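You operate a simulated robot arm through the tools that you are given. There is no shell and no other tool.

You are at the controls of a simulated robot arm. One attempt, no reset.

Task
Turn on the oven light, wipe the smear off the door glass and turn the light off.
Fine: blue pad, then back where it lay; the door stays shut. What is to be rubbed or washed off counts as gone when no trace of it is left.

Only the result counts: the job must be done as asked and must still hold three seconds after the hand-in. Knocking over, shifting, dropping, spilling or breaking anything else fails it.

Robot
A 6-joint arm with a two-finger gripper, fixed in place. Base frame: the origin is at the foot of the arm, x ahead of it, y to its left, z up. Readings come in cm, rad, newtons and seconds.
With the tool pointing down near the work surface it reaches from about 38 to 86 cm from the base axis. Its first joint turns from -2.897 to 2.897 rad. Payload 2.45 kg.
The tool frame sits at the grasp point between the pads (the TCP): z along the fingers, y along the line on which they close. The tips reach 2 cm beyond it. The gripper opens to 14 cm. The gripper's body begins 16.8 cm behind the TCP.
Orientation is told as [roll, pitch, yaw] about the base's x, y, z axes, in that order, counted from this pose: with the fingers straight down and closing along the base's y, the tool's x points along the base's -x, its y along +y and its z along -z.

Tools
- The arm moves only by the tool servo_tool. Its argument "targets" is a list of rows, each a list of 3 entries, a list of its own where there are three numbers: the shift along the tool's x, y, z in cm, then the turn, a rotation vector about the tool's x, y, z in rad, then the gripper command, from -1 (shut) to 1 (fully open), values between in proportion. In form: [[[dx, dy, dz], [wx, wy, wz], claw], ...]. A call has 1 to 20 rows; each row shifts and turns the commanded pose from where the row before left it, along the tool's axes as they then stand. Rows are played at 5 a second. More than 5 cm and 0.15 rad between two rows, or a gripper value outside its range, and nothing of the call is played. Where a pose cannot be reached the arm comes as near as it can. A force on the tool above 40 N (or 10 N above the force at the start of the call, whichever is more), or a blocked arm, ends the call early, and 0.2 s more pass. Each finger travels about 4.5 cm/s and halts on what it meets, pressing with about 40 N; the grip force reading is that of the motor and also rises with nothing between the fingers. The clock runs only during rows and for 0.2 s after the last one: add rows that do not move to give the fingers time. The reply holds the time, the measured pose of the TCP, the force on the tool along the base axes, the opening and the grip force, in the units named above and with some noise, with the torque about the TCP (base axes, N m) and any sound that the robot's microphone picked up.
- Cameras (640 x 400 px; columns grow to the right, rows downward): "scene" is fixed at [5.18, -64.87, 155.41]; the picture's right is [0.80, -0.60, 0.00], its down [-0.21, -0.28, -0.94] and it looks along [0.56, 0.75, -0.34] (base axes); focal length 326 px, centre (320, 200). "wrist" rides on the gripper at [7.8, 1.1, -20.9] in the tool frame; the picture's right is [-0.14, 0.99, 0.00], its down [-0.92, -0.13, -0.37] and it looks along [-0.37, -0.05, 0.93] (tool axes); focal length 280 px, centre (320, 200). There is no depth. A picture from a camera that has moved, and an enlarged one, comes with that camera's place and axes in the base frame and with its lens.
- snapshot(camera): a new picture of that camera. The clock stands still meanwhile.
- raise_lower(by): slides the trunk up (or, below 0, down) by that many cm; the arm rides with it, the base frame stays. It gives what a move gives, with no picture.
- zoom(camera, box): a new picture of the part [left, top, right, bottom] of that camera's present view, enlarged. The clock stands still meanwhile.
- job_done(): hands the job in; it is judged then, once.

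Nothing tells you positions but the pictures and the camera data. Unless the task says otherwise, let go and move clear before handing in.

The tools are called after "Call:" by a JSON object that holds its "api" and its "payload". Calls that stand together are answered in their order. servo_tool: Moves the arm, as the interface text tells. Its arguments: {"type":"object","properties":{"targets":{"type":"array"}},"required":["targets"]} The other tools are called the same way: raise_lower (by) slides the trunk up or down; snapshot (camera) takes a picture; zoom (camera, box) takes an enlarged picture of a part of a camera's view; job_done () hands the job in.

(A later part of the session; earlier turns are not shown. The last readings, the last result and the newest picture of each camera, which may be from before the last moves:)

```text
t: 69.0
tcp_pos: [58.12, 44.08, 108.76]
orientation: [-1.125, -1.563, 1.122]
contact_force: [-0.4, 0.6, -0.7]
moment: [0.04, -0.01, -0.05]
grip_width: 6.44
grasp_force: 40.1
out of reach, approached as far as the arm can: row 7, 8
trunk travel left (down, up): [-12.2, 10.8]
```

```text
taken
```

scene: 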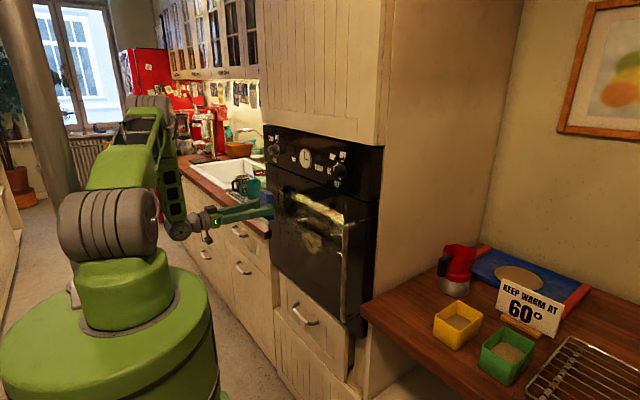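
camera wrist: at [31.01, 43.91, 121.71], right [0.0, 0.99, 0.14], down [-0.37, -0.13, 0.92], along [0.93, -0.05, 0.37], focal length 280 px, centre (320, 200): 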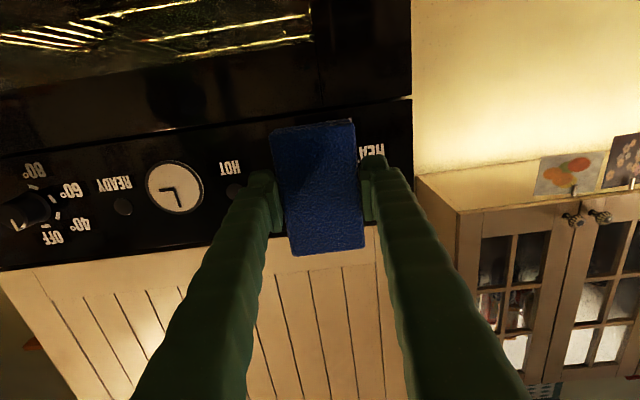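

The forward pose hits a wrist limit at about z 110, so pressing the flat underside head-on isn't reachable. A better way is to hold the pad with the tool tilted about 30° relative to it. Then its flat underside can meet the glass with the tool coming in from the left, which the wrist can do. For that I'll put the pad back on its spot and regrip it tilted. First I'll move up and away here.

Call:
{"api": "servo_tool", "payload": {"targets": [[[-2, 0, -1], [0, 0, 0], -0.4], [[-3, 0, -1], [0, 0, 0], -0.4], [[-3, 0, -1], [0, 0, 0], -0.4], [[-3, 0, -1], [0, 0, 0], -0.4], [[-3, -0.5, -1], [0, 0, 0], -0.4], [[-3, -0.5, -1], [0, 0, 0], -0.4], [[-3, 0, 0], [0, 0, 0], -0.4], [[-2, 0, 0], [0, 0, 0], -0.4], [[0, 0, 0], [0, 0, 0], -0.4]]}}

```text
t: 71.0
tcp_pos: [52.11, 43.07, 131.0]
orientation: [-0.112, -1.57, 0.112]
contact_force: [0.3, 0.6, -0.1]
moment: [-0.01, 0.02, 0.0]
grip_width: 6.44
grasp_force: 39.7
trunk travel left (down, up): [-12.2, 10.8]
```

Back at a safe spot. I'll pitch the tool down again, then swing right towards the counter.

Call:
{"api": "servo_tool", "payload": {"targets": [[[0, 0, 0], [0, 0.1428, 0], -0.4], [[0, 0, 0], [0, 0.1428, 0], -0.4], [[0, 0, 0], [0, 0.1428, 0], -0.4], [[0, 0, 0], [0, 0.1428, 0], -0.4], [[0, 0, 0], [0, 0.1428, 0], -0.4], [[0, 0, 0], [0, 0.1428, 0], -0.4], [[0, 0, 0], [0, 0.1428, 0], -0.4], [[0, 0, 0], [0, 0.1428, 0], -0.4], [[0, 0, 0], [0, 0.1428, 0], -0.4], [[0, 0, 0], [0, 0.1428, 0], -0.4], [[0, 0, 0], [0, 0.1428, 0], -0.4], [[0, 0, 0], [0, 0, 0], -0.4]]}}

Call:
{"api": "servo_tool", "payload": {"targets": [[[0, -2, 0], [0, 0, 0], -0.4], [[0, -4, 0], [0, 0, 0], -0.4], [[0, -4, 0], [0, 0, 0], -0.4], [[0, -4, 0], [0, 0, 0], -0.4], [[0, -4, 0], [0, 0, 0], -0.4], [[0, -4, 0], [0, 0, 0], -0.4], [[0, -4, 0], [0, 0, 0], -0.4], [[0, -4, 0], [0, 0, 0], -0.4], [[0, -4, 0], [0, 0, 0], -0.4], [[0, -4, 0], [0, 0, 0], -0.4], [[0, -4, 0], [0, 0, 0], -0.4], [[0, -4, 0], [0, 0, 0], -0.4], [[0, -4, 0], [0, 0, 0], -0.4], [[0, -4, 0], [0, 0, 0], -0.4], [[0, -4, 0], [0, 0, 0], -0.4], [[0, -1.1, 0], [0, 0, 0], -0.4], [[0, 0, 0], [0, 0, 0], -0.4]]}}

Call:
{"api": "snapshot", "payload": {"camera": "scene"}}

Call:
{"api": "snapshot", "payload": {"camera": "wrist"}}

```text
t: 73.6
tcp_pos: [51.91, 43.18, 131.16]
orientation: [0.001, 0.001, 0.001]
contact_force: [-0.5, -0.1, -0.6]
moment: [0.03, -0.03, -0.06]
grip_width: 6.44
grasp_force: 40.4
trunk travel left (down, up): [-12.2, 10.8]
```

```text
t: 77.2
tcp_pos: [51.86, -16.03, 131.0]
orientation: [0.001, 0.0, 0.0]
contact_force: [0.0, 1.4, -1.0]
moment: [0.0, -0.03, -0.01]
grip_width: 6.44
grasp_force: 39.8
trunk travel left (down, up): [-12.2, 10.8]
```

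```text
taken
```

scene: 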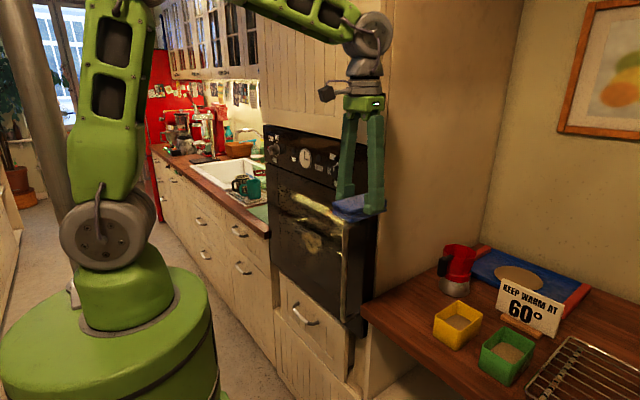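

```text
taken
camera wrist: at [43.9, -15.0, 151.86], right [0.14, 0.99, 0.0], down [0.92, -0.13, 0.37], along [0.36, -0.05, -0.93], focal length 280 px, centre (320, 200)
```

wrist: 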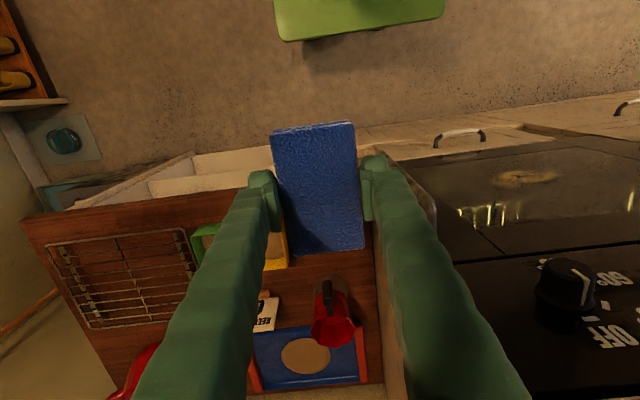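

The pad is steady in the grip. I'll carry it over its spot and down to just above the counter.

Call:
{"api": "servo_tool", "payload": {"targets": [[[-3, 0, 0], [0, 0, 0], -0.4], [[-3, 0, 0], [0, 0, 0], -0.4], [[-3, 0, 0], [0, 0, 0], -0.4], [[-3, 0, 0], [0, 0, 0], -0.4], [[-3, 0, 0], [0, 0, 0], -0.4], [[-3, 0.1, 0], [0, 0, 0], -0.4], [[-2.9, 0, 0], [0, 0, 0], -0.4], [[0, 0, 3], [0, 0, 0], -0.4], [[0, 0, 4], [0, 0, 0], -0.4], [[0, 0, 4], [0, 0, 0], -0.4], [[0, 0, 4], [0, 0, 0], -0.4], [[0, 0, 4], [0, 0, 0], -0.4], [[0, 0, 4], [0, 0, 0], -0.4], [[0, 0, 4], [0, 0, 0], -0.4], [[0, 0, 3], [0, 0, 0], -0.4], [[0, 0, 0], [0, 0, 0], -0.4], [[0, 0, 0], [0, 0, 0], -0.4]]}}

Call:
{"api": "zoom", "payload": {"camera": "scene", "box": [360, 220, 480, 330]}}

Call:
{"api": "snapshot", "payload": {"camera": "wrist"}}

```text
t: 80.8
tcp_pos: [72.49, -15.99, 101.23]
orientation: [0.0, 0.0, 0.0]
contact_force: [-0.4, 0.1, -0.4]
moment: [0.01, -0.01, 0.03]
grip_width: 6.42
grasp_force: 40.0
trunk travel left (down, up): [-12.2, 10.8]
```

```text
3.64 times, centred on (420, 275) of scene
camera zoom: at [5.18, -64.87, 155.41], right [0.8, -0.6, 0.0], down [-0.21, -0.28, -0.94], along [0.56, 0.75, -0.34], focal length 1186 px, centre (-44, -73)
```

zoom: 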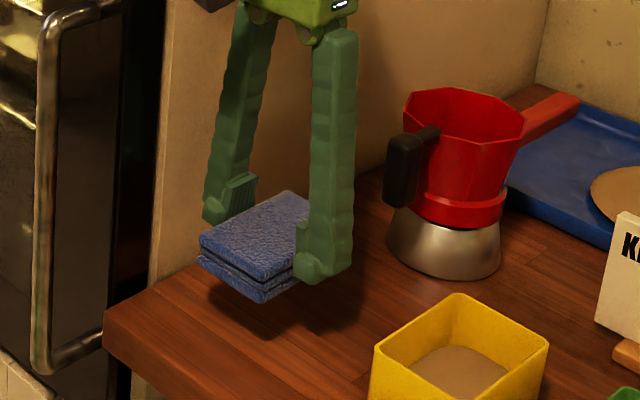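

```text
taken
camera wrist: at [64.53, -14.81, 122.07], right [0.14, 0.99, 0.0], down [0.92, -0.13, 0.37], along [0.36, -0.05, -0.93], focal length 280 px, centre (320, 200)
```

wrist: 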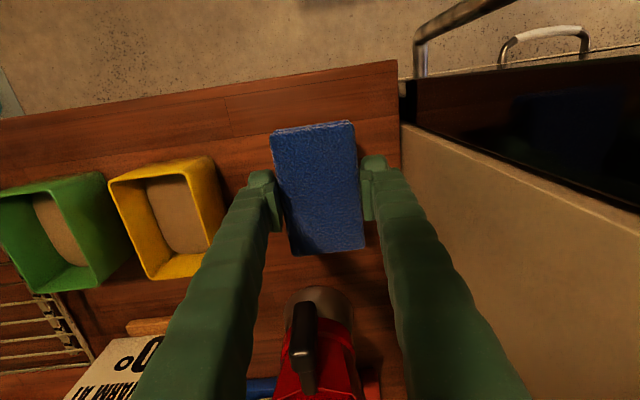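

Over its spot, square with the counter. I'll lower it gently to the original height.

Call:
{"api": "servo_tool", "payload": {"targets": [[[-0.3, 0.1, 2], [0, 0, 0], -0.4], [[0, 0, 2], [0, 0, 0], -0.4], [[0, 0, 1.2], [0, 0, 0], -0.4], [[0, 0, 0.5], [0, 0, 0], -0.4], [[0, 0, 0.3], [0, 0, 0], -0.4], [[0, 0, 0], [0, 0, 0], -0.4]]}}

Call:
{"api": "zoom", "payload": {"camera": "scene", "box": [370, 250, 470, 330]}}

```text
t: 82.2
tcp_pos: [73.06, -15.71, 95.37]
orientation: [0.0, -0.003, 0.0]
contact_force: [-3.9, -0.9, 23.5]
moment: [0.77, 0.57, 0.11]
grip_width: 6.43
grasp_force: 40.7
trunk travel left (down, up): [-12.2, 10.8]
```

```text
5.00 times, centred on (420, 290) of scene
camera zoom: at [5.18, -64.87, 155.41], right [0.8, -0.6, 0.0], down [-0.21, -0.28, -0.94], along [0.56, 0.75, -0.34], focal length 1631 px, centre (-180, -250)
```

zoom: 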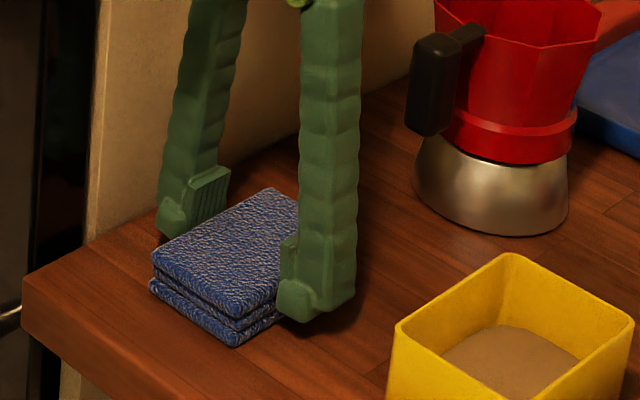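

The pad has met the counter. I'll ease off slightly and open the fingers.

Call:
{"api": "servo_tool", "payload": {"targets": [[[0.1, -0.1, -0.2], [0, 0, 0], -0.4], [[0, 0, 0], [0, 0, 0], -0.1], [[0, 0, 0], [0, 0, 0], 0.1], [[0, 0, 0], [0, 0, 0], 0.23], [[0, 0, 0], [0, 0, 0], 0.23], [[0, 0, 0], [0, 0, 0], 0.23]]}}

Call:
{"api": "zoom", "payload": {"camera": "wrist", "box": [230, 90, 420, 250]}}

Call:
{"api": "zoom", "payload": {"camera": "scene", "box": [370, 250, 470, 330]}}

```text
t: 83.6
tcp_pos: [73.15, -15.83, 95.32]
orientation: [-0.001, -0.001, 0.0]
contact_force: [0.7, -0.3, -0.4]
moment: [0.03, 0.01, 0.01]
grip_width: 8.6
grasp_force: 0.0
trunk travel left (down, up): [-12.2, 10.8]
```

```text
2.50 times, centred on (325, 170) of wrist
camera zoom: at [65.09, -14.69, 116.12], right [0.14, 0.99, 0.0], down [0.92, -0.13, 0.37], along [0.36, -0.05, -0.93], focal length 701 px, centre (308, 275)
```

zoom: 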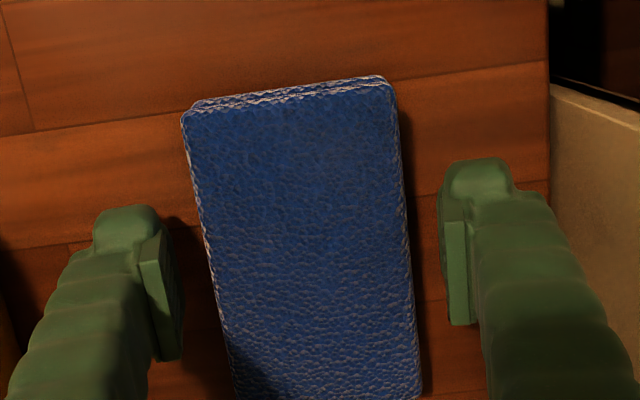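

```text
5.00 times, centred on (420, 290) of scene
camera zoom: at [5.18, -64.87, 155.41], right [0.8, -0.6, 0.0], down [-0.21, -0.28, -0.94], along [0.56, 0.75, -0.34], focal length 1631 px, centre (-180, -250)
```

zoom: 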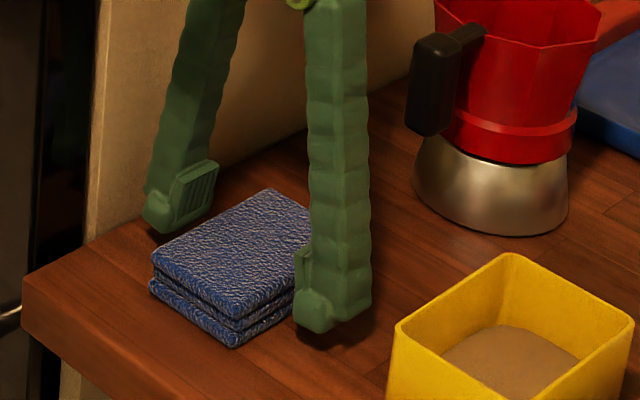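

The pad lies where it was at the start. I'll rise a little with the fingers open, lean the tool back towards the arm by about 32°, and look.

Call:
{"api": "servo_tool", "payload": {"targets": [[[0, 0, -2], [0, 0, 0], 0.23], [[0, 0, -1.5], [0, 0, 0], 0.23], [[0, 0, 0], [0, -0.14, 0], 0.23], [[0, 0, 0], [0, -0.14, 0], 0.23], [[0, 0, 0], [0, -0.14, 0], 0.23], [[0, 0, 0], [0, -0.14, 0], 0.23], [[0, 0, 0], [0, 0, 0], 0.23]]}}

Call:
{"api": "snapshot", "payload": {"camera": "wrist"}}

Call:
{"api": "zoom", "payload": {"camera": "scene", "box": [340, 170, 500, 330]}}

```text
t: 85.2
tcp_pos: [73.16, -15.03, 98.62]
orientation: [0.027, -0.47, 0.003]
contact_force: [0.6, 0.5, -0.2]
moment: [0.01, 0.01, -0.01]
grip_width: 8.6
grasp_force: 0.0
out of reach, approached as far as the arm can: row 6
trunk travel left (down, up): [-12.2, 10.8]
```

```text
taken
camera wrist: at [56.53, -14.47, 113.73], right [0.11, 0.99, 0.09], down [0.66, -0.14, 0.74], along [0.75, -0.02, -0.66], focal length 280 px, centre (320, 200)
```

wrist: 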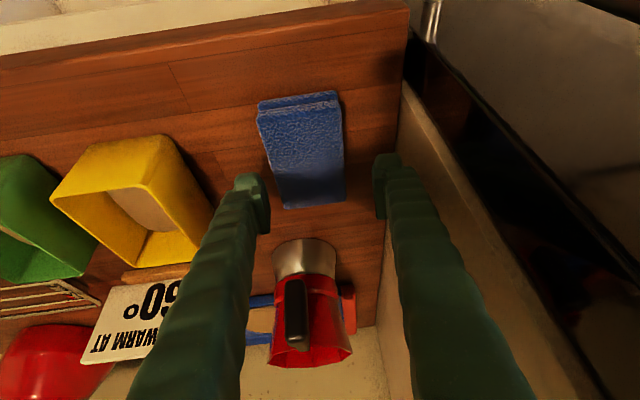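

```text
2.50 times, centred on (420, 250) of scene
camera zoom: at [5.18, -64.87, 155.41], right [0.8, -0.6, 0.0], down [-0.21, -0.28, -0.94], along [0.56, 0.75, -0.34], focal length 815 px, centre (70, 75)
```

zoom: 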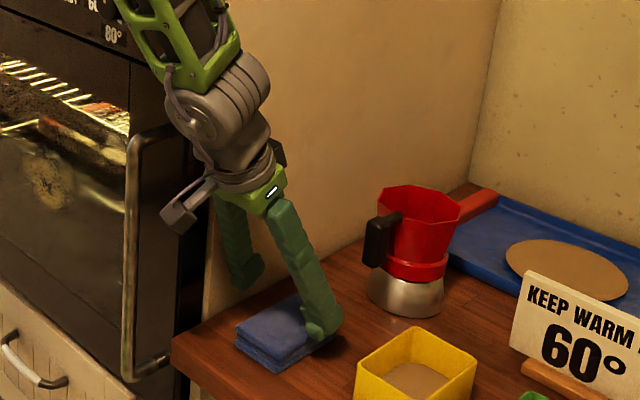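

Leaning the tool here drives the wrist to its aligned position again, so I'll drop that plan. A simpler one: keep the tool vertical but grip the pad near its rear end, so its front end reaches well ahead and the wrist stays clear of the oven panel. I'll rise and straighten first.

Call:
{"api": "servo_tool", "payload": {"targets": [[[-1.36, 0, -2.67], [0, 0, 0], 0.23], [[0, 0, 0], [0.007, 0.1175, 0], 0.23], [[0, 0, 0], [0.007, 0.1175, 0], 0.23], [[0, 0, 0], [0.007, 0.1175, 0], 0.23], [[0, 0, 0], [0.006, 0.1175, 0], 0.23], [[0, 0, 0], [0, 0, 0], 0.23], [[0, 0, 0], [0, 0, 0], 0.23]]}}

Call:
{"api": "snapshot", "payload": {"camera": "wrist"}}

Call:
{"api": "zoom", "payload": {"camera": "scene", "box": [370, 250, 470, 330]}}

```text
t: 86.8
tcp_pos: [73.26, -14.94, 101.88]
orientation: [-0.001, 0.001, 0.008]
contact_force: [0.1, 0.3, 0.0]
moment: [-0.01, -0.03, -0.01]
grip_width: 8.61
grasp_force: 0.1
trunk travel left (down, up): [-12.2, 10.8]
```

```text
taken
camera wrist: at [65.21, -13.93, 122.68], right [0.13, 0.99, 0.0], down [0.92, -0.12, 0.37], along [0.37, -0.05, -0.93], focal length 280 px, centre (320, 200)
```

wrist: 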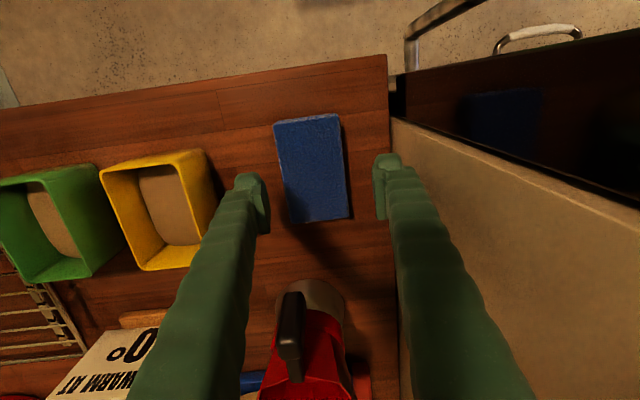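

```text
5.00 times, centred on (420, 290) of scene
camera zoom: at [5.18, -64.87, 155.41], right [0.8, -0.6, 0.0], down [-0.21, -0.28, -0.94], along [0.56, 0.75, -0.34], focal length 1631 px, centre (-180, -250)
```

zoom: 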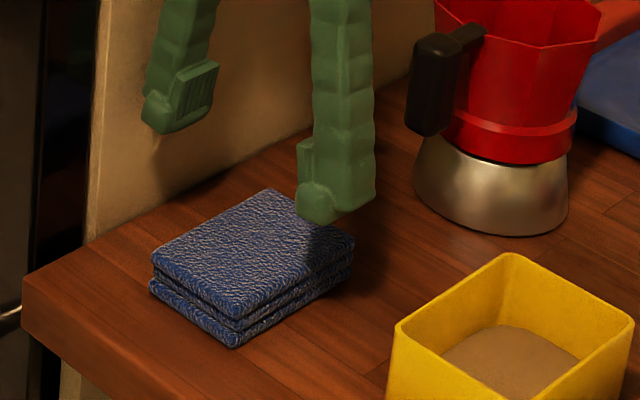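

The pad lies flat and in place. I'll shift to its rear end, about x 69.7, lower, and check.

Call:
{"api": "servo_tool", "payload": {"targets": [[[1.8, -0.5, 0], [0, 0, 0.008], 0.23], [[1.75, -0.45, 0], [0, 0, 0], 0.23], [[0, 0, 2.5], [0, 0, 0], 0.23], [[0, 0, 2], [0, 0, 0], 0.23], [[0, 0, 1.5], [0, 0, 0], 0.23], [[0, 0, 0], [0, 0, 0], 0.23]]}}

Call:
{"api": "zoom", "payload": {"camera": "wrist", "box": [230, 90, 420, 250]}}

Call:
{"api": "zoom", "payload": {"camera": "scene", "box": [370, 250, 470, 330]}}

```text
t: 88.2
tcp_pos: [69.55, -16.0, 95.9]
orientation: [-0.001, -0.003, -0.002]
contact_force: [1.0, 1.0, 0.1]
moment: [-0.02, 0.01, -0.03]
grip_width: 8.61
grasp_force: 0.1
trunk travel left (down, up): [-12.2, 10.8]
```

```text
2.50 times, centred on (325, 170) of wrist
camera zoom: at [61.51, -14.88, 116.81], right [0.14, 0.99, 0.0], down [0.92, -0.13, 0.37], along [0.37, -0.05, -0.93], focal length 701 px, centre (308, 275)
```

zoom: 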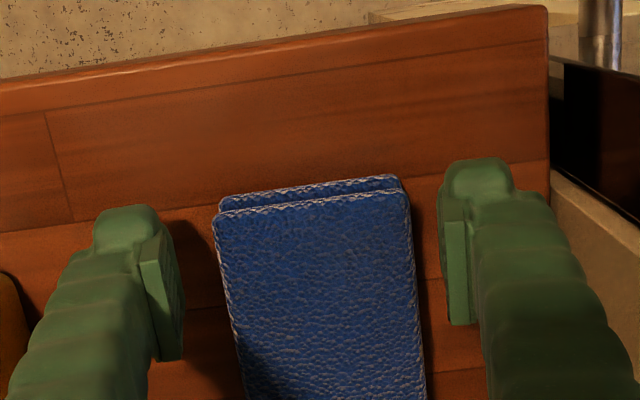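

```text
5.00 times, centred on (420, 290) of scene
camera zoom: at [5.18, -64.87, 155.41], right [0.8, -0.6, 0.0], down [-0.21, -0.28, -0.94], along [0.56, 0.75, -0.34], focal length 1631 px, centre (-180, -250)
```

zoom: 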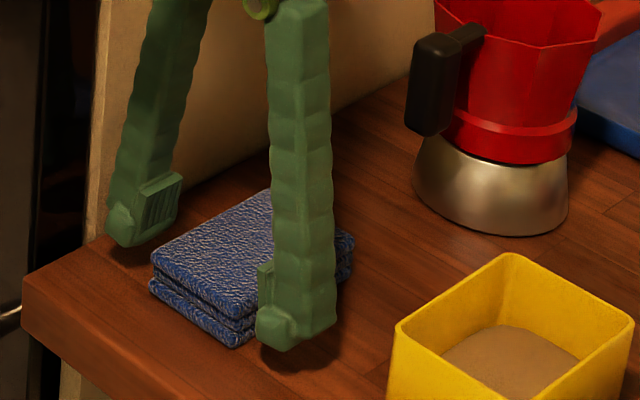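

Nearly centred. I'll shift 0.15 cm left, lower the last bit, and close.

Call:
{"api": "servo_tool", "payload": {"targets": [[[0, 0.15, 0.5], [0, 0, 0], 0.23], [[0, 0, 0.4], [0, 0, 0], 0.23], [[0, 0, 0], [0, 0, 0], 0.1], [[0, 0, 0], [0, 0, 0], 0], [[0, 0, 0], [0, 0, 0], -0.1], [[0, 0, 0], [0, 0, 0], -0.3], [[0, 0, 0], [0, 0, 0], -0.4], [[0, 0, 0], [0, 0, 0], -0.4]]}}

Call:
{"api": "zoom", "payload": {"camera": "wrist", "box": [230, 90, 420, 250]}}

Call:
{"api": "zoom", "payload": {"camera": "scene", "box": [370, 250, 470, 330]}}

```text
t: 90.0
tcp_pos: [69.43, -15.73, 94.92]
orientation: [0.0, -0.002, 0.001]
contact_force: [0.0, 0.6, -0.1]
moment: [0.01, 0.01, 0.01]
grip_width: 6.42
grasp_force: 40.4
trunk travel left (down, up): [-12.2, 10.8]
```

```text
2.50 times, centred on (325, 170) of wrist
camera zoom: at [61.52, -14.64, 115.81], right [0.14, 0.99, 0.0], down [0.92, -0.13, 0.37], along [0.37, -0.05, -0.93], focal length 701 px, centre (308, 275)
```

zoom: 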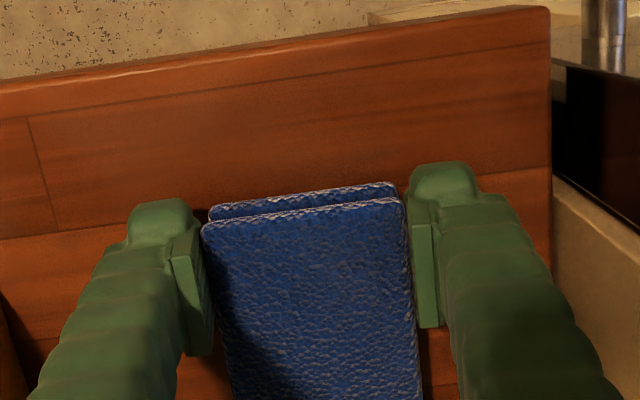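

```text
5.00 times, centred on (420, 290) of scene
camera zoom: at [5.18, -64.87, 155.41], right [0.8, -0.6, 0.0], down [-0.21, -0.28, -0.94], along [0.56, 0.75, -0.34], focal length 1631 px, centre (-180, -250)
```

zoom: 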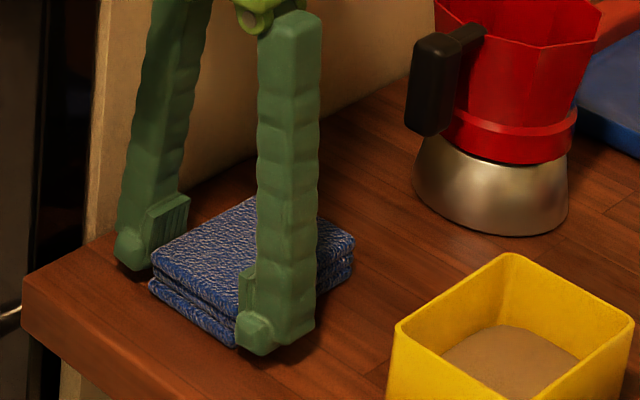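

Gripped near the rear end. I'll lift it straight up and withdraw over the counter edge.

Call:
{"api": "servo_tool", "payload": {"targets": [[[0, 0, -0.5], [0, 0, 0], -0.4], [[0, 0, -1], [0, 0, 0], -0.4], [[0, 0, -2], [0, 0, 0], -0.4], [[0, 0, -3], [0, 0, 0], -0.4], [[0, 0, -4], [0, 0, 0], -0.4], [[0, 0, -4], [0, 0, 0], -0.4], [[0, 0, -4], [0, 0, 0], -0.4], [[0, 0, -4], [0, 0, 0], -0.4], [[0, 0, -4], [0, 0, 0], -0.4], [[0, 0, -4], [0, 0, 0], -0.4], [[2, 0, -4], [0, 0, 0], -0.4], [[4, 0, 0], [0, 0, 0], -0.4], [[4, 0, 0], [0, 0, 0], -0.4], [[4, 0, 0], [0, 0, 0], -0.4], [[4, 0, 0], [0, 0, 0], -0.4], [[3, 0, 0], [0, 0, 0], -0.4], [[0, 0, 0], [0, 0, 0], -0.4]]}}

Call:
{"api": "raise_lower", "payload": {"by": -12}}

Call:
{"api": "zoom", "payload": {"camera": "scene", "box": [260, 60, 460, 280]}}

```text
t: 93.6
tcp_pos: [48.22, -15.99, 129.21]
orientation: [-0.001, 0.001, 0.002]
contact_force: [-0.4, -0.3, -0.4]
moment: [-0.01, 0.03, -0.02]
grip_width: 6.43
grasp_force: 39.9
trunk travel left (down, up): [-12.2, 10.8]
```

```text
t: 95.1
tcp_pos: [48.49, -15.8, 117.33]
orientation: [0.0, -0.001, 0.0]
contact_force: [-0.4, 0.0, 0.0]
moment: [0.01, -0.01, 0.02]
grip_width: 6.42
grasp_force: 39.9
trunk travel left (down, up): [-0.2, 22.8]
```

```text
1.82 times, centred on (360, 170) of scene
camera zoom: at [5.18, -64.87, 155.41], right [0.8, -0.6, 0.0], down [-0.21, -0.28, -0.94], along [0.56, 0.75, -0.34], focal length 593 px, centre (247, 254)
```

zoom: 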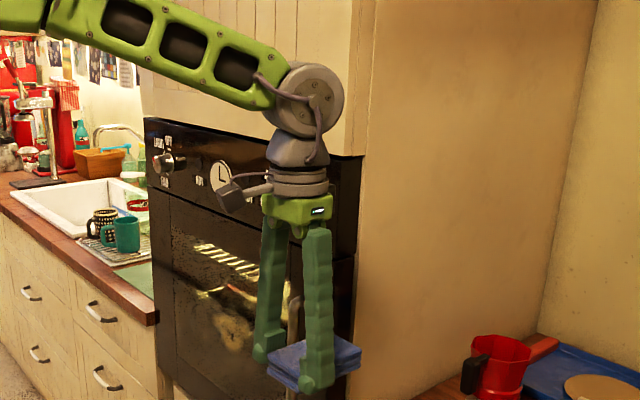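

The pad reaches well ahead of the gripper now. I'll swing across to in front of the smear's right side and go down, keeping back from the glass.

Call:
{"api": "servo_tool", "payload": {"targets": [[[0, 3, 0], [0, 0, 0], -0.4], [[0, 4, 0], [0, 0, 0], -0.4], [[0, 4, 0], [0, 0, 0], -0.4], [[0, 4, 0], [0, 0, 0], -0.4], [[0, 4, 0], [0, 0, 0], -0.4], [[0, 4, 0], [0, 0, 0], -0.4], [[0, 3, 2], [0, 0, 0], -0.4], [[0, 0, 3], [0, 0, 0], -0.4], [[0, 0, 4], [0, 0, 0], -0.4], [[0, 0, 4], [0, 0, 0], -0.4], [[-2, 0, 4], [0, 0, 0], -0.4], [[-2, 0, 3], [0, 0, 0], -0.4], [[-2, 0, 1], [0, 0, 0], -0.4], [[0, 0, 0], [0, 0, 0], -0.4], [[0, 0, 0], [0, 0, 0], -0.4]]}}

Call:
{"api": "zoom", "payload": {"camera": "scene", "box": [230, 110, 400, 290]}}

Call:
{"api": "snapshot", "payload": {"camera": "wrist"}}

```text
t: 98.3
tcp_pos: [54.41, 9.92, 96.29]
orientation: [0.001, -0.003, -0.001]
contact_force: [-0.2, 0.1, -0.5]
moment: [0.0, 0.01, 0.01]
grip_width: 6.44
grasp_force: 40.0
trunk travel left (down, up): [-0.2, 22.8]
```

```text
2.22 times, centred on (315, 200) of scene
camera zoom: at [5.18, -64.87, 155.41], right [0.8, -0.6, 0.0], down [-0.21, -0.28, -0.94], along [0.56, 0.75, -0.34], focal length 725 px, centre (331, 200)
```

zoom: 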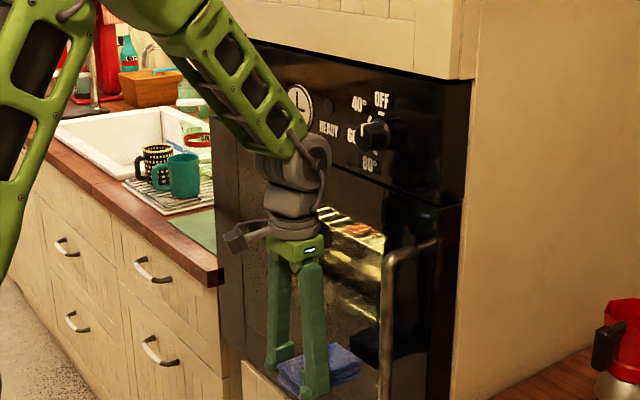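

```text
taken
camera wrist: at [46.44, 11.05, 117.16], right [0.14, 0.99, 0.0], down [0.92, -0.13, 0.37], along [0.37, -0.05, -0.93], focal length 280 px, centre (320, 200)
```

wrist: 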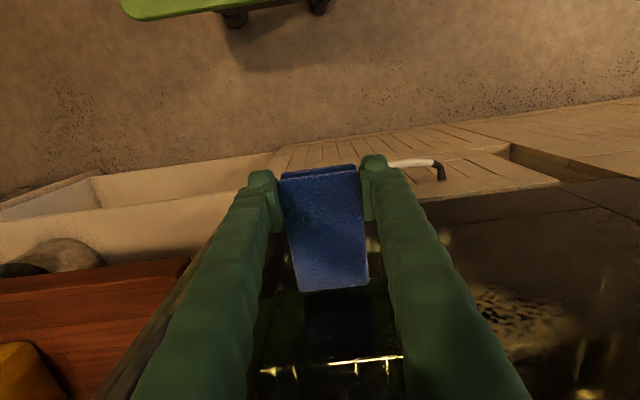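

The pad's front end is roughly 2.7 cm from the glass here, and the reflection confirms a small gap. I'll advance in small steps and watch the force.

Call:
{"api": "servo_tool", "payload": {"targets": [[[-0.8, 0, 0], [0, 0, 0], -0.4], [[-0.7, 0, 0], [0, 0, 0], -0.4], [[-0.4, 0, 0], [0, 0, 0], -0.4], [[0, 0, 0], [0, 0, 0], -0.4]]}}

Call:
{"api": "servo_tool", "payload": {"targets": [[[-0.2, 0, 0], [0, 0, 0], -0.4], [[-0.2, 0, 0], [0, 0, 0], -0.4], [[0, 0, 0], [0, 0, 0], -0.4]]}}

```text
t: 99.3
tcp_pos: [55.75, 10.01, 96.24]
orientation: [-0.001, 0.011, 0.001]
contact_force: [-39.3, -1.0, 3.7]
moment: [0.02, -0.14, 0.04]
grip_width: 6.43
grasp_force: 40.3
trunk travel left (down, up): [-0.2, 22.8]
```

```text
t: 100.1
tcp_pos: [55.7, 9.95, 96.29]
orientation: [-0.003, 0.014, 0.0]
contact_force: [-47.3, -1.5, 4.1]
moment: [-0.03, 0.15, -0.07]
grip_width: 6.44
grasp_force: 39.9
trunk travel left (down, up): [-0.2, 22.8]
```

I reached contact sooner than estimated, and too hard, so the glass is at about x 64.6. I'll ease back at once to a light pressure.

Call:
{"api": "servo_tool", "payload": {"targets": [[[0.4, 0, 0], [0, 0, 0], -0.4], [[0.4, 0, 0], [0, 0, 0], -0.4], [[0, 0, 0], [0, 0, 0], -0.4], [[0, 0, 0], [0, 0, 0], -0.4]]}}

Call:
{"api": "snapshot", "payload": {"camera": "wrist"}}

Call:
{"api": "zoom", "payload": {"camera": "scene", "box": [270, 170, 380, 300]}}

```text
t: 101.1
tcp_pos: [55.54, 10.08, 96.38]
orientation: [0.001, 0.001, -0.001]
contact_force: [-21.9, -7.3, -2.5]
moment: [-0.13, 0.57, -0.39]
grip_width: 6.43
grasp_force: 40.0
trunk travel left (down, up): [-0.2, 22.8]
```

```text
taken
camera wrist: at [47.73, 11.22, 117.28], right [0.14, 0.99, 0.0], down [0.92, -0.13, 0.37], along [0.36, -0.05, -0.93], focal length 280 px, centre (320, 200)
```

wrist: 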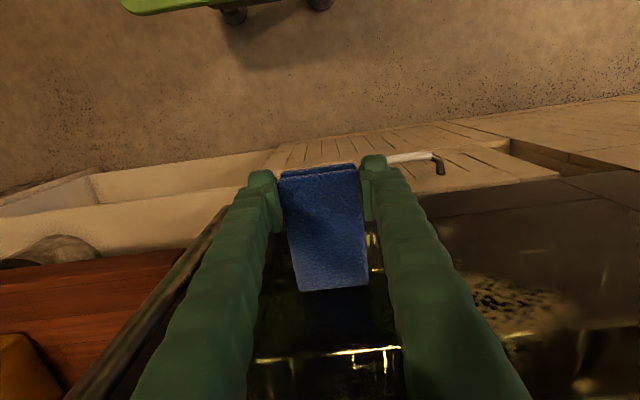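

```text
3.08 times, centred on (325, 235) of scene
camera zoom: at [5.18, -64.87, 155.41], right [0.8, -0.6, 0.0], down [-0.21, -0.28, -0.94], along [0.56, 0.75, -0.34], focal length 1004 px, centre (305, 92)
```

zoom: 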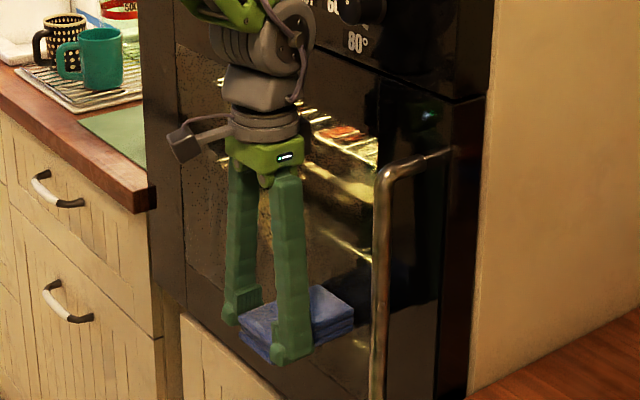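

The door glass sits about 1.5 cm prouder than the panel. Adjusting for that, the smear spans about y 12–27, z 96.5–106. I'll ease back further to a few newtons.

Call:
{"api": "servo_tool", "payload": {"targets": [[[0.25, 0, 0], [0, 0, 0], -0.4], [[0, 0, 0], [0, 0, 0], -0.4], [[0, 0, 0], [0, 0, 0], -0.4]]}}

```text
t: 101.9
tcp_pos: [55.69, 10.14, 96.38]
orientation: [-0.001, -0.003, 0.0]
contact_force: [-11.0, -3.1, -0.3]
moment: [-0.06, 0.2, -0.03]
grip_width: 6.42
grasp_force: 40.3
trunk travel left (down, up): [-0.2, 22.8]
```

About 11 N of pressure now. I'll make a first stroke to the left along the smear's lower edge and see how the grip and the smear respond.

Call:
{"api": "servo_tool", "payload": {"targets": [[[0, 0.7, 0], [0, 0, 0], -0.4], [[0, 1.5, 0], [0, 0, 0], -0.4], [[0, 1.5, 0], [0, 0, 0], -0.4], [[0, 1.5, 0], [0, 0, 0], -0.4], [[0, 1.5, 0], [0, 0, 0], -0.4], [[0, 1.5, 0], [0, 0, 0], -0.4], [[0, 1.5, 0], [0, 0, 0], -0.4], [[0, 1.5, 0], [0, 0, 0], -0.4], [[0, 1.5, 0], [0, 0, 0], -0.4], [[0, 1.5, 0], [0, 0, 0], -0.4], [[0, 1.5, 0], [0, 0, 0], -0.4], [[0, 1.5, 0], [0, 0, 0], -0.4], [[0, 1.5, 0], [0, 0, 0], -0.4], [[0, 1.5, 0], [0, 0, 0], -0.4], [[0, 0, 0], [0, 0, 0], -0.4]]}}

Call:
{"api": "snapshot", "payload": {"camera": "wrist"}}

Call:
{"api": "zoom", "payload": {"camera": "scene", "box": [260, 180, 370, 290]}}

```text
t: 105.1
tcp_pos: [55.68, 30.37, 96.3]
orientation: [0.001, -0.001, -0.001]
contact_force: [-0.4, 0.0, -0.7]
moment: [-0.04, 0.03, -0.01]
grip_width: 6.41
grasp_force: 40.1
trunk travel left (down, up): [-0.2, 22.8]
```

```text
taken
camera wrist: at [47.62, 31.55, 117.1], right [0.14, 0.99, 0.0], down [0.92, -0.13, 0.37], along [0.37, -0.05, -0.93], focal length 280 px, centre (320, 200)
```

wrist: 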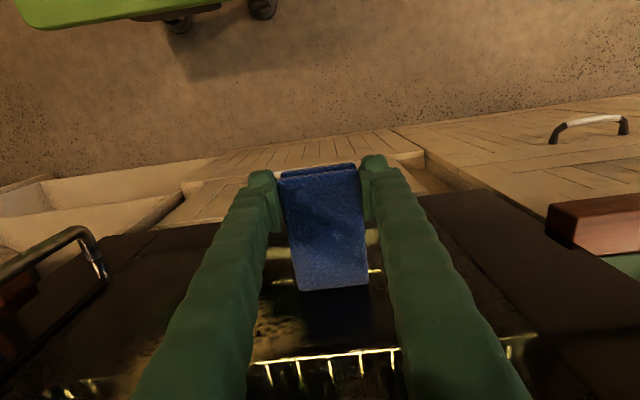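

```text
3.64 times, centred on (315, 235) of scene
camera zoom: at [5.18, -64.87, 155.41], right [0.8, -0.6, 0.0], down [-0.21, -0.28, -0.94], along [0.56, 0.75, -0.34], focal length 1186 px, centre (338, 73)
```

zoom: 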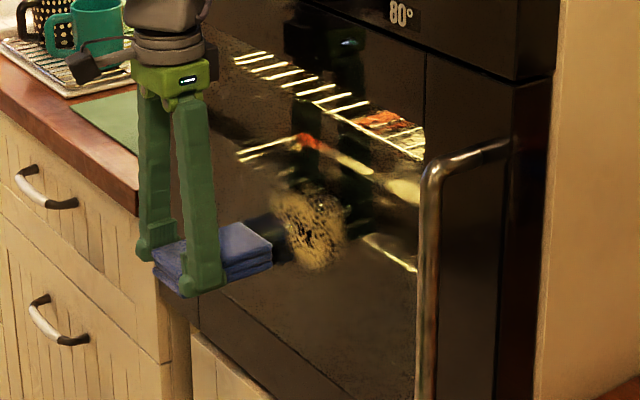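

Contact was lost along the stroke, so the pressure must be kept up as I go. I'll feel for contact again here in tiny steps.

Call:
{"api": "servo_tool", "payload": {"targets": [[[-0.1, 0, 0], [0, 0, 0], -0.4], [[-0.1, 0, 0], [0, 0, 0], -0.4], [[0, 0, 0], [0, 0, 0], -0.4]]}}

Call:
{"api": "servo_tool", "payload": {"targets": [[[-0.1, 0, 0], [0, 0, 0], -0.4], [[-0.1, 0, 0], [0, 0, 0], -0.4], [[0, 0, 0], [0, 0, 0], -0.4]]}}

```text
t: 105.9
tcp_pos: [55.76, 30.35, 96.34]
orientation: [0.0, 0.001, 0.0]
contact_force: [-10.5, 1.8, -0.6]
moment: [0.05, 0.12, 0.16]
grip_width: 6.45
grasp_force: 39.8
trunk travel left (down, up): [-0.2, 22.8]
```

```text
t: 106.7
tcp_pos: [55.79, 30.36, 96.19]
orientation: [-0.001, 0.002, -0.001]
contact_force: [-28.8, 2.9, 2.2]
moment: [0.12, 0.04, 0.25]
grip_width: 6.44
grasp_force: 40.1
trunk travel left (down, up): [-0.2, 22.8]
```

Contact is crisp here: 0.2 cm of travel gives about 10 N. I'll step up 2 cm and stroke back to the right, following the slight slope of the glass so the pressure stays at roughly 15 N.

Call:
{"api": "servo_tool", "payload": {"targets": [[[0.4, 0, 0], [0, 0, 0], -0.4], [[0, 0, -2], [0, 0, 0], -0.4], [[-0.3, 0, 0], [0, 0, 0], -0.4], [[0.015, -0.7, 0], [0, 0, 0], -0.4], [[0.015, -1.5, 0], [0, 0, 0], -0.4], [[0.015, -1.5, 0], [0, 0, 0], -0.4], [[0.015, -1.5, 0], [0, 0, 0], -0.4], [[0.015, -1.5, 0], [0, 0, 0], -0.4], [[0.015, -1.5, 0], [0, 0, 0], -0.4], [[0.015, -1.5, 0], [0, 0, 0], -0.4], [[0, 0, 0], [0, 0, 0], -0.4]]}}

Call:
{"api": "zoom", "payload": {"camera": "scene", "box": [260, 180, 370, 290]}}

Call:
{"api": "snapshot", "payload": {"camera": "wrist"}}

```text
t: 109.1
tcp_pos: [55.75, 20.55, 98.32]
orientation: [0.001, -0.004, 0.001]
contact_force: [-16.5, 3.6, 2.0]
moment: [0.0, 0.04, -0.13]
grip_width: 6.45
grasp_force: 40.6
trunk travel left (down, up): [-0.2, 22.8]
```

```text
3.64 times, centred on (315, 235) of scene
camera zoom: at [5.18, -64.87, 155.41], right [0.8, -0.6, 0.0], down [-0.21, -0.28, -0.94], along [0.56, 0.75, -0.34], focal length 1186 px, centre (338, 73)
```

zoom: 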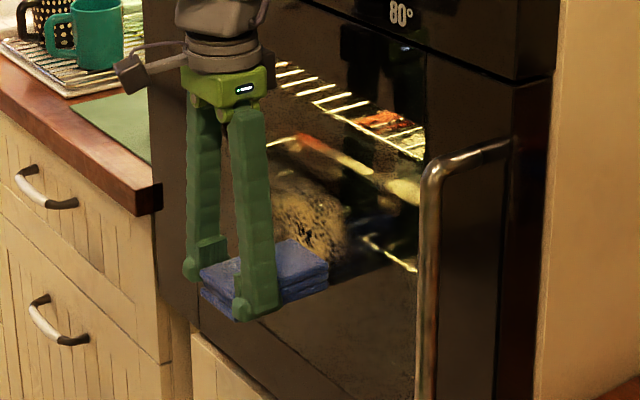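

```text
taken
camera wrist: at [47.69, 21.67, 119.27], right [0.14, 0.99, 0.0], down [0.92, -0.13, 0.37], along [0.37, -0.05, -0.93], focal length 280 px, centre (320, 200)
```

wrist: 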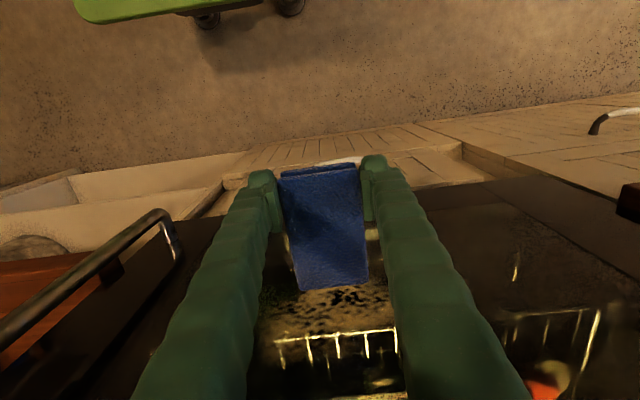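

Pressure holds at 16 N. I'll continue the stroke past the right edge and look at the strip behind it.

Call:
{"api": "servo_tool", "payload": {"targets": [[[0.01, -1.5, 0], [0, 0, 0], -0.4], [[0.01, -1.5, 0], [0, 0, 0], -0.4], [[0.01, -1.5, 0], [0, 0, 0], -0.4], [[0.01, -1.5, 0], [0, 0, 0], -0.4], [[0.01, -1.5, 0], [0, 0, 0], -0.4], [[0.01, -1.5, 0], [0, 0, 0], -0.4], [[0.01, -1.5, 0], [0, 0, 0], -0.4], [[0, 0, 0], [0, 0, 0], -0.4]]}}

Call:
{"api": "zoom", "payload": {"camera": "scene", "box": [280, 190, 350, 280]}}

Call:
{"api": "zoom", "payload": {"camera": "wrist", "box": [400, 160, 640, 400]}}

```text
t: 110.9
tcp_pos: [55.67, 10.21, 98.27]
orientation: [0.0, 0.0, 0.001]
contact_force: [-8.8, 1.5, -0.1]
moment: [-0.04, 0.05, -0.05]
grip_width: 6.43
grasp_force: 39.9
trunk travel left (down, up): [-0.2, 22.8]
```

```text
4.44 times, centred on (315, 235) of scene
camera zoom: at [5.18, -64.87, 155.41], right [0.8, -0.6, 0.0], down [-0.21, -0.28, -0.94], along [0.56, 0.75, -0.34], focal length 1450 px, centre (342, 44)
```

zoom: 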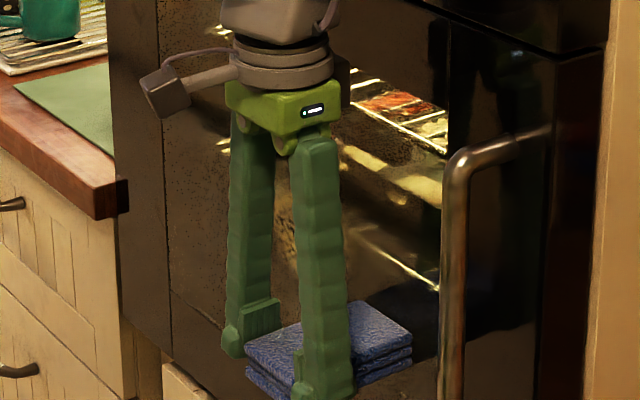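

```text
1.67 times, centred on (520, 280) of wrist
camera zoom: at [47.71, 11.34, 119.17], right [0.14, 0.99, 0.0], down [0.92, -0.13, 0.37], along [0.37, -0.05, -0.93], focal length 467 px, centre (-13, 67)
```

zoom: 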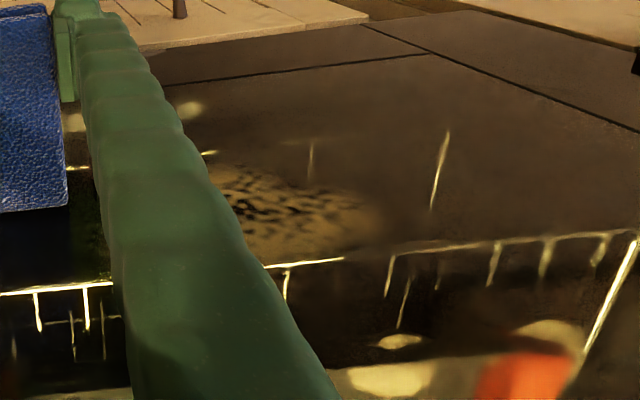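

The force stays in a good range. I'll step up 1.7 cm and stroke left, ending past the smear so the scene camera gets a clear view.

Call:
{"api": "servo_tool", "payload": {"targets": [[[0.3, 0, 0], [0, 0, 0], -0.4], [[0, 0, -1.7], [0, 0, 0], -0.4], [[-0.4, 0, 0], [0, 0, 0], -0.4], [[0, 0.7, 0], [0, 0, 0], -0.4], [[0, 1.5, 0], [0, 0, 0], -0.4], [[0, 1.5, 0], [0, 0, 0], -0.4], [[0, 1.5, 0], [0, 0, 0], -0.4], [[0, 1.5, 0], [0, 0, 0], -0.4], [[-0.01, 1.5, 0], [0, 0, 0], -0.4], [[-0.01, 1.5, 0], [0, 0, 0], -0.4], [[-0.01, 1.5, 0], [0, 0, 0], -0.4], [[-0.01, 1.5, 0], [0, 0, 0], -0.4], [[-0.01, 1.5, 0], [0, 0, 0], -0.4], [[0, 1.5, 0], [0, 0, 0], -0.4], [[0, 1.5, 0], [0, 0, 0], -0.4], [[0, 1.5, 0], [0, 0, 0], -0.4], [[0, 1.5, 0], [0, 0, 0], -0.4], [[0, 0, 0], [0, 0, 0], -0.4]]}}

Call:
{"api": "zoom", "payload": {"camera": "scene", "box": [280, 200, 350, 270]}}

Call:
{"api": "zoom", "payload": {"camera": "scene", "box": [260, 180, 370, 290]}}

```text
t: 114.7
tcp_pos: [55.74, 30.26, 100.04]
orientation: [-0.002, 0.001, 0.0]
contact_force: [-24.2, -7.0, -1.9]
moment: [-0.04, 0.21, -0.2]
grip_width: 6.47
grasp_force: 39.9
trunk travel left (down, up): [-0.2, 22.8]
```

```text
5.71 times, centred on (315, 235) of scene
camera zoom: at [5.18, -64.87, 155.41], right [0.8, -0.6, 0.0], down [-0.21, -0.28, -0.94], along [0.56, 0.75, -0.34], focal length 1864 px, centre (349, 0)
```

zoom: 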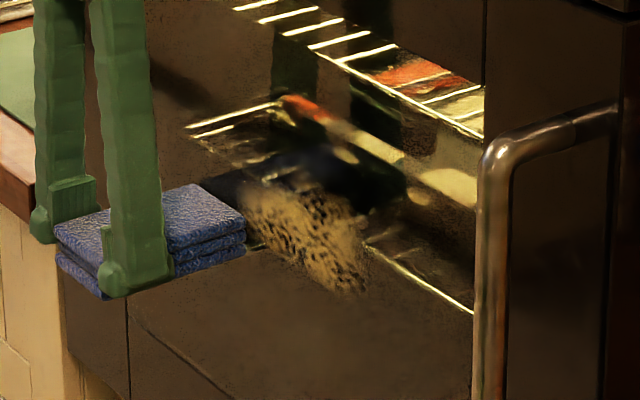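

```text
3.64 times, centred on (315, 235) of scene
camera zoom: at [5.18, -64.87, 155.41], right [0.8, -0.6, 0.0], down [-0.21, -0.28, -0.94], along [0.56, 0.75, -0.34], focal length 1186 px, centre (338, 73)
```

zoom: 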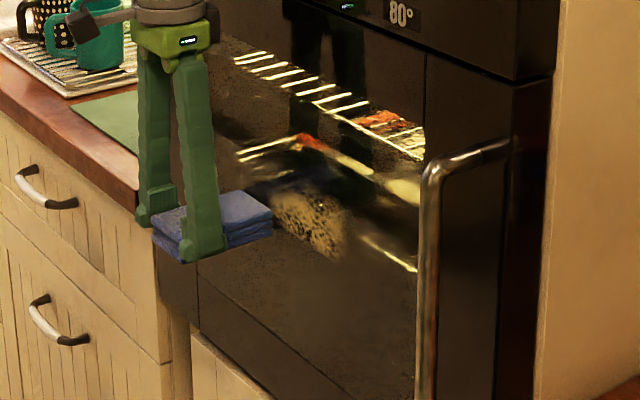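

The end-face wiping works: the lower part of the smear is gone, with a clean straight edge. I'll carry on upward strip by strip with overlap, starting with a stroke to the right.

Call:
{"api": "servo_tool", "payload": {"targets": [[[0.3, 0, 0], [0, 0, 0], -0.4], [[0, 0, -1.4], [0, 0, 0], -0.4], [[-0.25, 0, 0], [0, 0, 0], -0.4], [[0, -0.7, 0], [0, 0, 0], -0.4], [[0, -1.5, 0], [0, 0, 0], -0.4], [[0, -1.5, 0], [0, 0, 0], -0.4], [[0, -1.5, 0], [0, 0, 0], -0.4], [[0, -1.5, 0], [0, 0, 0], -0.4], [[0, -1.5, 0], [0, 0, 0], -0.4], [[0, -1.5, 0], [0, 0, 0], -0.4], [[0, -1.5, 0], [0, 0, 0], -0.4], [[0, -1.5, 0], [0, 0, 0], -0.4], [[0, -1.5, 0], [0, 0, 0], -0.4], [[0, -1.5, 0], [0, 0, 0], -0.4], [[0, -1.5, 0], [0, 0, 0], -0.4], [[0, -1.5, 0], [0, 0, 0], -0.4], [[0, -1.5, 0], [0, 0, 0], -0.4], [[0, 0, 0], [0, 0, 0], -0.4]]}}

```text
t: 118.5
tcp_pos: [55.78, 10.1, 101.44]
orientation: [-0.003, 0.0, 0.001]
contact_force: [-22.1, 5.6, -0.6]
moment: [0.08, 0.22, 0.11]
grip_width: 6.44
grasp_force: 40.4
trunk travel left (down, up): [-0.2, 22.8]
```

Pressure is steady at about 22 N. Next strip: up 1.4 cm and back to the left.

Call:
{"api": "servo_tool", "payload": {"targets": [[[0.3, 0, 0], [0, 0, 0], -0.4], [[0, 0, -1.4], [0, 0, 0], -0.4], [[-0.25, 0, 0], [0, 0, 0], -0.4], [[0, 0.7, 0], [0, 0, 0], -0.4], [[0, 1.5, 0], [0, 0, 0], -0.4], [[0, 1.5, 0], [0, 0, 0], -0.4], [[0, 1.5, 0], [0, 0, 0], -0.4], [[0, 1.5, 0], [0, 0, 0], -0.4], [[0, 1.5, 0], [0, 0, 0], -0.4], [[0, 1.5, 0], [0, 0, 0], -0.4], [[0, 1.5, 0], [0, 0, 0], -0.4], [[0, 1.5, 0], [0, 0, 0], -0.4], [[0, 1.5, 0], [0, 0, 0], -0.4], [[0, 1.5, 0], [0, 0, 0], -0.4], [[0, 1.5, 0], [0, 0, 0], -0.4], [[0, 1.5, 0], [0, 0, 0], -0.4], [[0, 1.5, 0], [0, 0, 0], -0.4], [[0, 0, 0], [0, 0, 0], -0.4]]}}

Call:
{"api": "zoom", "payload": {"camera": "scene", "box": [280, 200, 350, 270]}}

```text
t: 122.3
tcp_pos: [55.95, 30.41, 102.75]
orientation: [-0.001, -0.001, 0.0]
contact_force: [-13.9, -3.9, -0.3]
moment: [-0.05, 0.15, -0.12]
grip_width: 6.44
grasp_force: 40.3
trunk travel left (down, up): [-0.2, 22.8]
```

```text
5.71 times, centred on (315, 235) of scene
camera zoom: at [5.18, -64.87, 155.41], right [0.8, -0.6, 0.0], down [-0.21, -0.28, -0.94], along [0.56, 0.75, -0.34], focal length 1864 px, centre (349, 0)
```

zoom: 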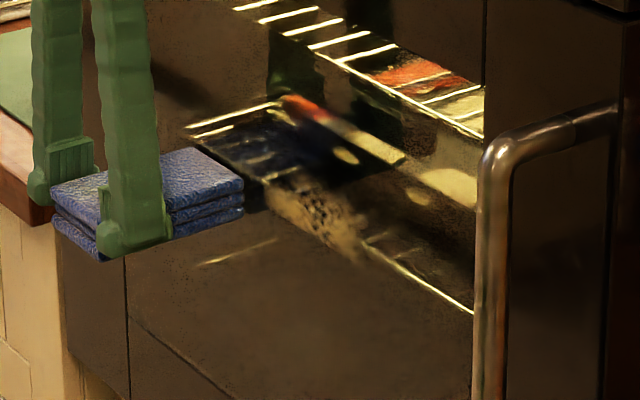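

The smear keeps shrinking from below. Next strips: right at z about 104, then left at about 105.5.

Call:
{"api": "servo_tool", "payload": {"targets": [[[0.3, 0, 0], [0, 0, 0], -0.4], [[0, 0, -1.4], [0, 0, 0], -0.4], [[-0.33, 0, 0], [0, 0, 0], -0.4], [[0, -0.7, 0], [0, 0, 0], -0.4], [[0, -1.5, 0], [0, 0, 0], -0.4], [[0, -1.5, 0], [0, 0, 0], -0.4], [[0, -1.5, 0], [0, 0, 0], -0.4], [[0, -1.5, 0], [0, 0, 0], -0.4], [[0, -1.5, 0], [0, 0, 0], -0.4], [[0, -1.5, 0], [0, 0, 0], -0.4], [[0, -1.5, 0], [0, 0, 0], -0.4], [[0, -1.5, 0], [0, 0, 0], -0.4], [[0, -1.5, 0], [0, 0, 0], -0.4], [[0, -1.5, 0], [0, 0, 0], -0.4], [[0, -1.5, 0], [0, 0, 0], -0.4], [[0, -1.5, 0], [0, 0, 0], -0.4], [[0, -1.5, 0], [0, 0, 0], -0.4], [[0, 0, 0], [0, 0, 0], -0.4]]}}

Call:
{"api": "zoom", "payload": {"camera": "scene", "box": [260, 110, 390, 270]}}

```text
t: 126.1
tcp_pos: [55.96, 10.2, 104.19]
orientation: [0.001, -0.002, 0.0]
contact_force: [-13.1, 2.0, 0.2]
moment: [0.01, 0.11, -0.03]
grip_width: 6.44
grasp_force: 39.9
trunk travel left (down, up): [-0.2, 22.8]
```

```text
2.50 times, centred on (325, 190) of scene
camera zoom: at [5.18, -64.87, 155.41], right [0.8, -0.6, 0.0], down [-0.21, -0.28, -0.94], along [0.56, 0.75, -0.34], focal length 815 px, centre (308, 225)
```

zoom: 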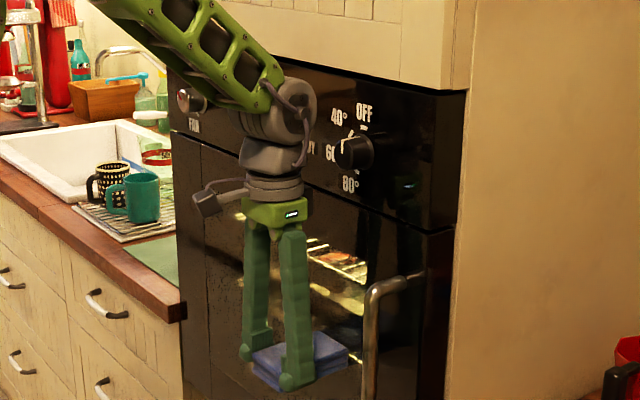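

The wrist stays clear of the panel. Next strip: left at about z 105.6.

Call:
{"api": "servo_tool", "payload": {"targets": [[[0.3, 0, 0], [0, 0, 0], -0.4], [[0, 0, -1.4], [0, 0, 0], -0.4], [[-0.32, 0, 0], [0, 0, 0], -0.4], [[0, 0.7, 0], [0, 0, 0], -0.4], [[0, 1.5, 0], [0, 0, 0], -0.4], [[0, 1.5, 0], [0, 0, 0], -0.4], [[0, 1.5, 0], [0, 0, 0], -0.4], [[0, 1.5, 0], [0, 0, 0], -0.4], [[0, 1.5, 0], [0, 0, 0], -0.4], [[0, 1.5, 0], [0, 0, 0], -0.4], [[0, 1.5, 0], [0, 0, 0], -0.4], [[0, 1.5, 0], [0, 0, 0], -0.4], [[0, 1.5, 0], [0, 0, 0], -0.4], [[0, 1.5, 0], [0, 0, 0], -0.4], [[0, 1.5, 0], [0, 0, 0], -0.4], [[0, 1.5, 0], [0, 0, 0], -0.4], [[0, 1.5, 0], [0, 0, 0], -0.4], [[0, 0, 0], [0, 0, 0], -0.4]]}}

Call:
{"api": "zoom", "payload": {"camera": "scene", "box": [280, 190, 350, 260]}}

Call:
{"api": "snapshot", "payload": {"camera": "wrist"}}

```text
t: 129.9
tcp_pos: [55.95, 30.41, 105.67]
orientation: [-0.001, -0.004, 0.001]
contact_force: [-0.3, -0.1, -1.4]
moment: [0.01, 0.01, -0.02]
grip_width: 6.45
grasp_force: 39.9
trunk travel left (down, up): [-0.2, 22.8]
```

```text
5.71 times, centred on (315, 225) of scene
camera zoom: at [5.18, -64.87, 155.41], right [0.8, -0.6, 0.0], down [-0.21, -0.28, -0.94], along [0.56, 0.75, -0.34], focal length 1864 px, centre (349, 57)
```

zoom: 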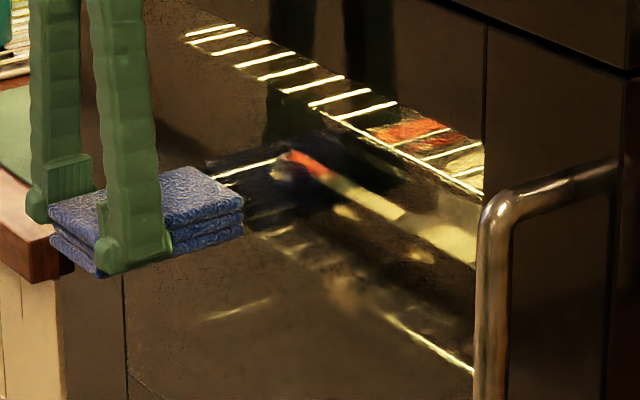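

```text
taken
camera wrist: at [47.83, 31.51, 126.49], right [0.14, 0.99, 0.0], down [0.92, -0.13, 0.37], along [0.37, -0.05, -0.93], focal length 280 px, centre (320, 200)
```

wrist: 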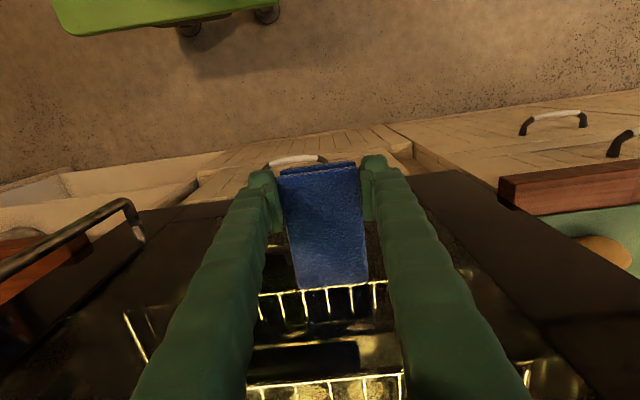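

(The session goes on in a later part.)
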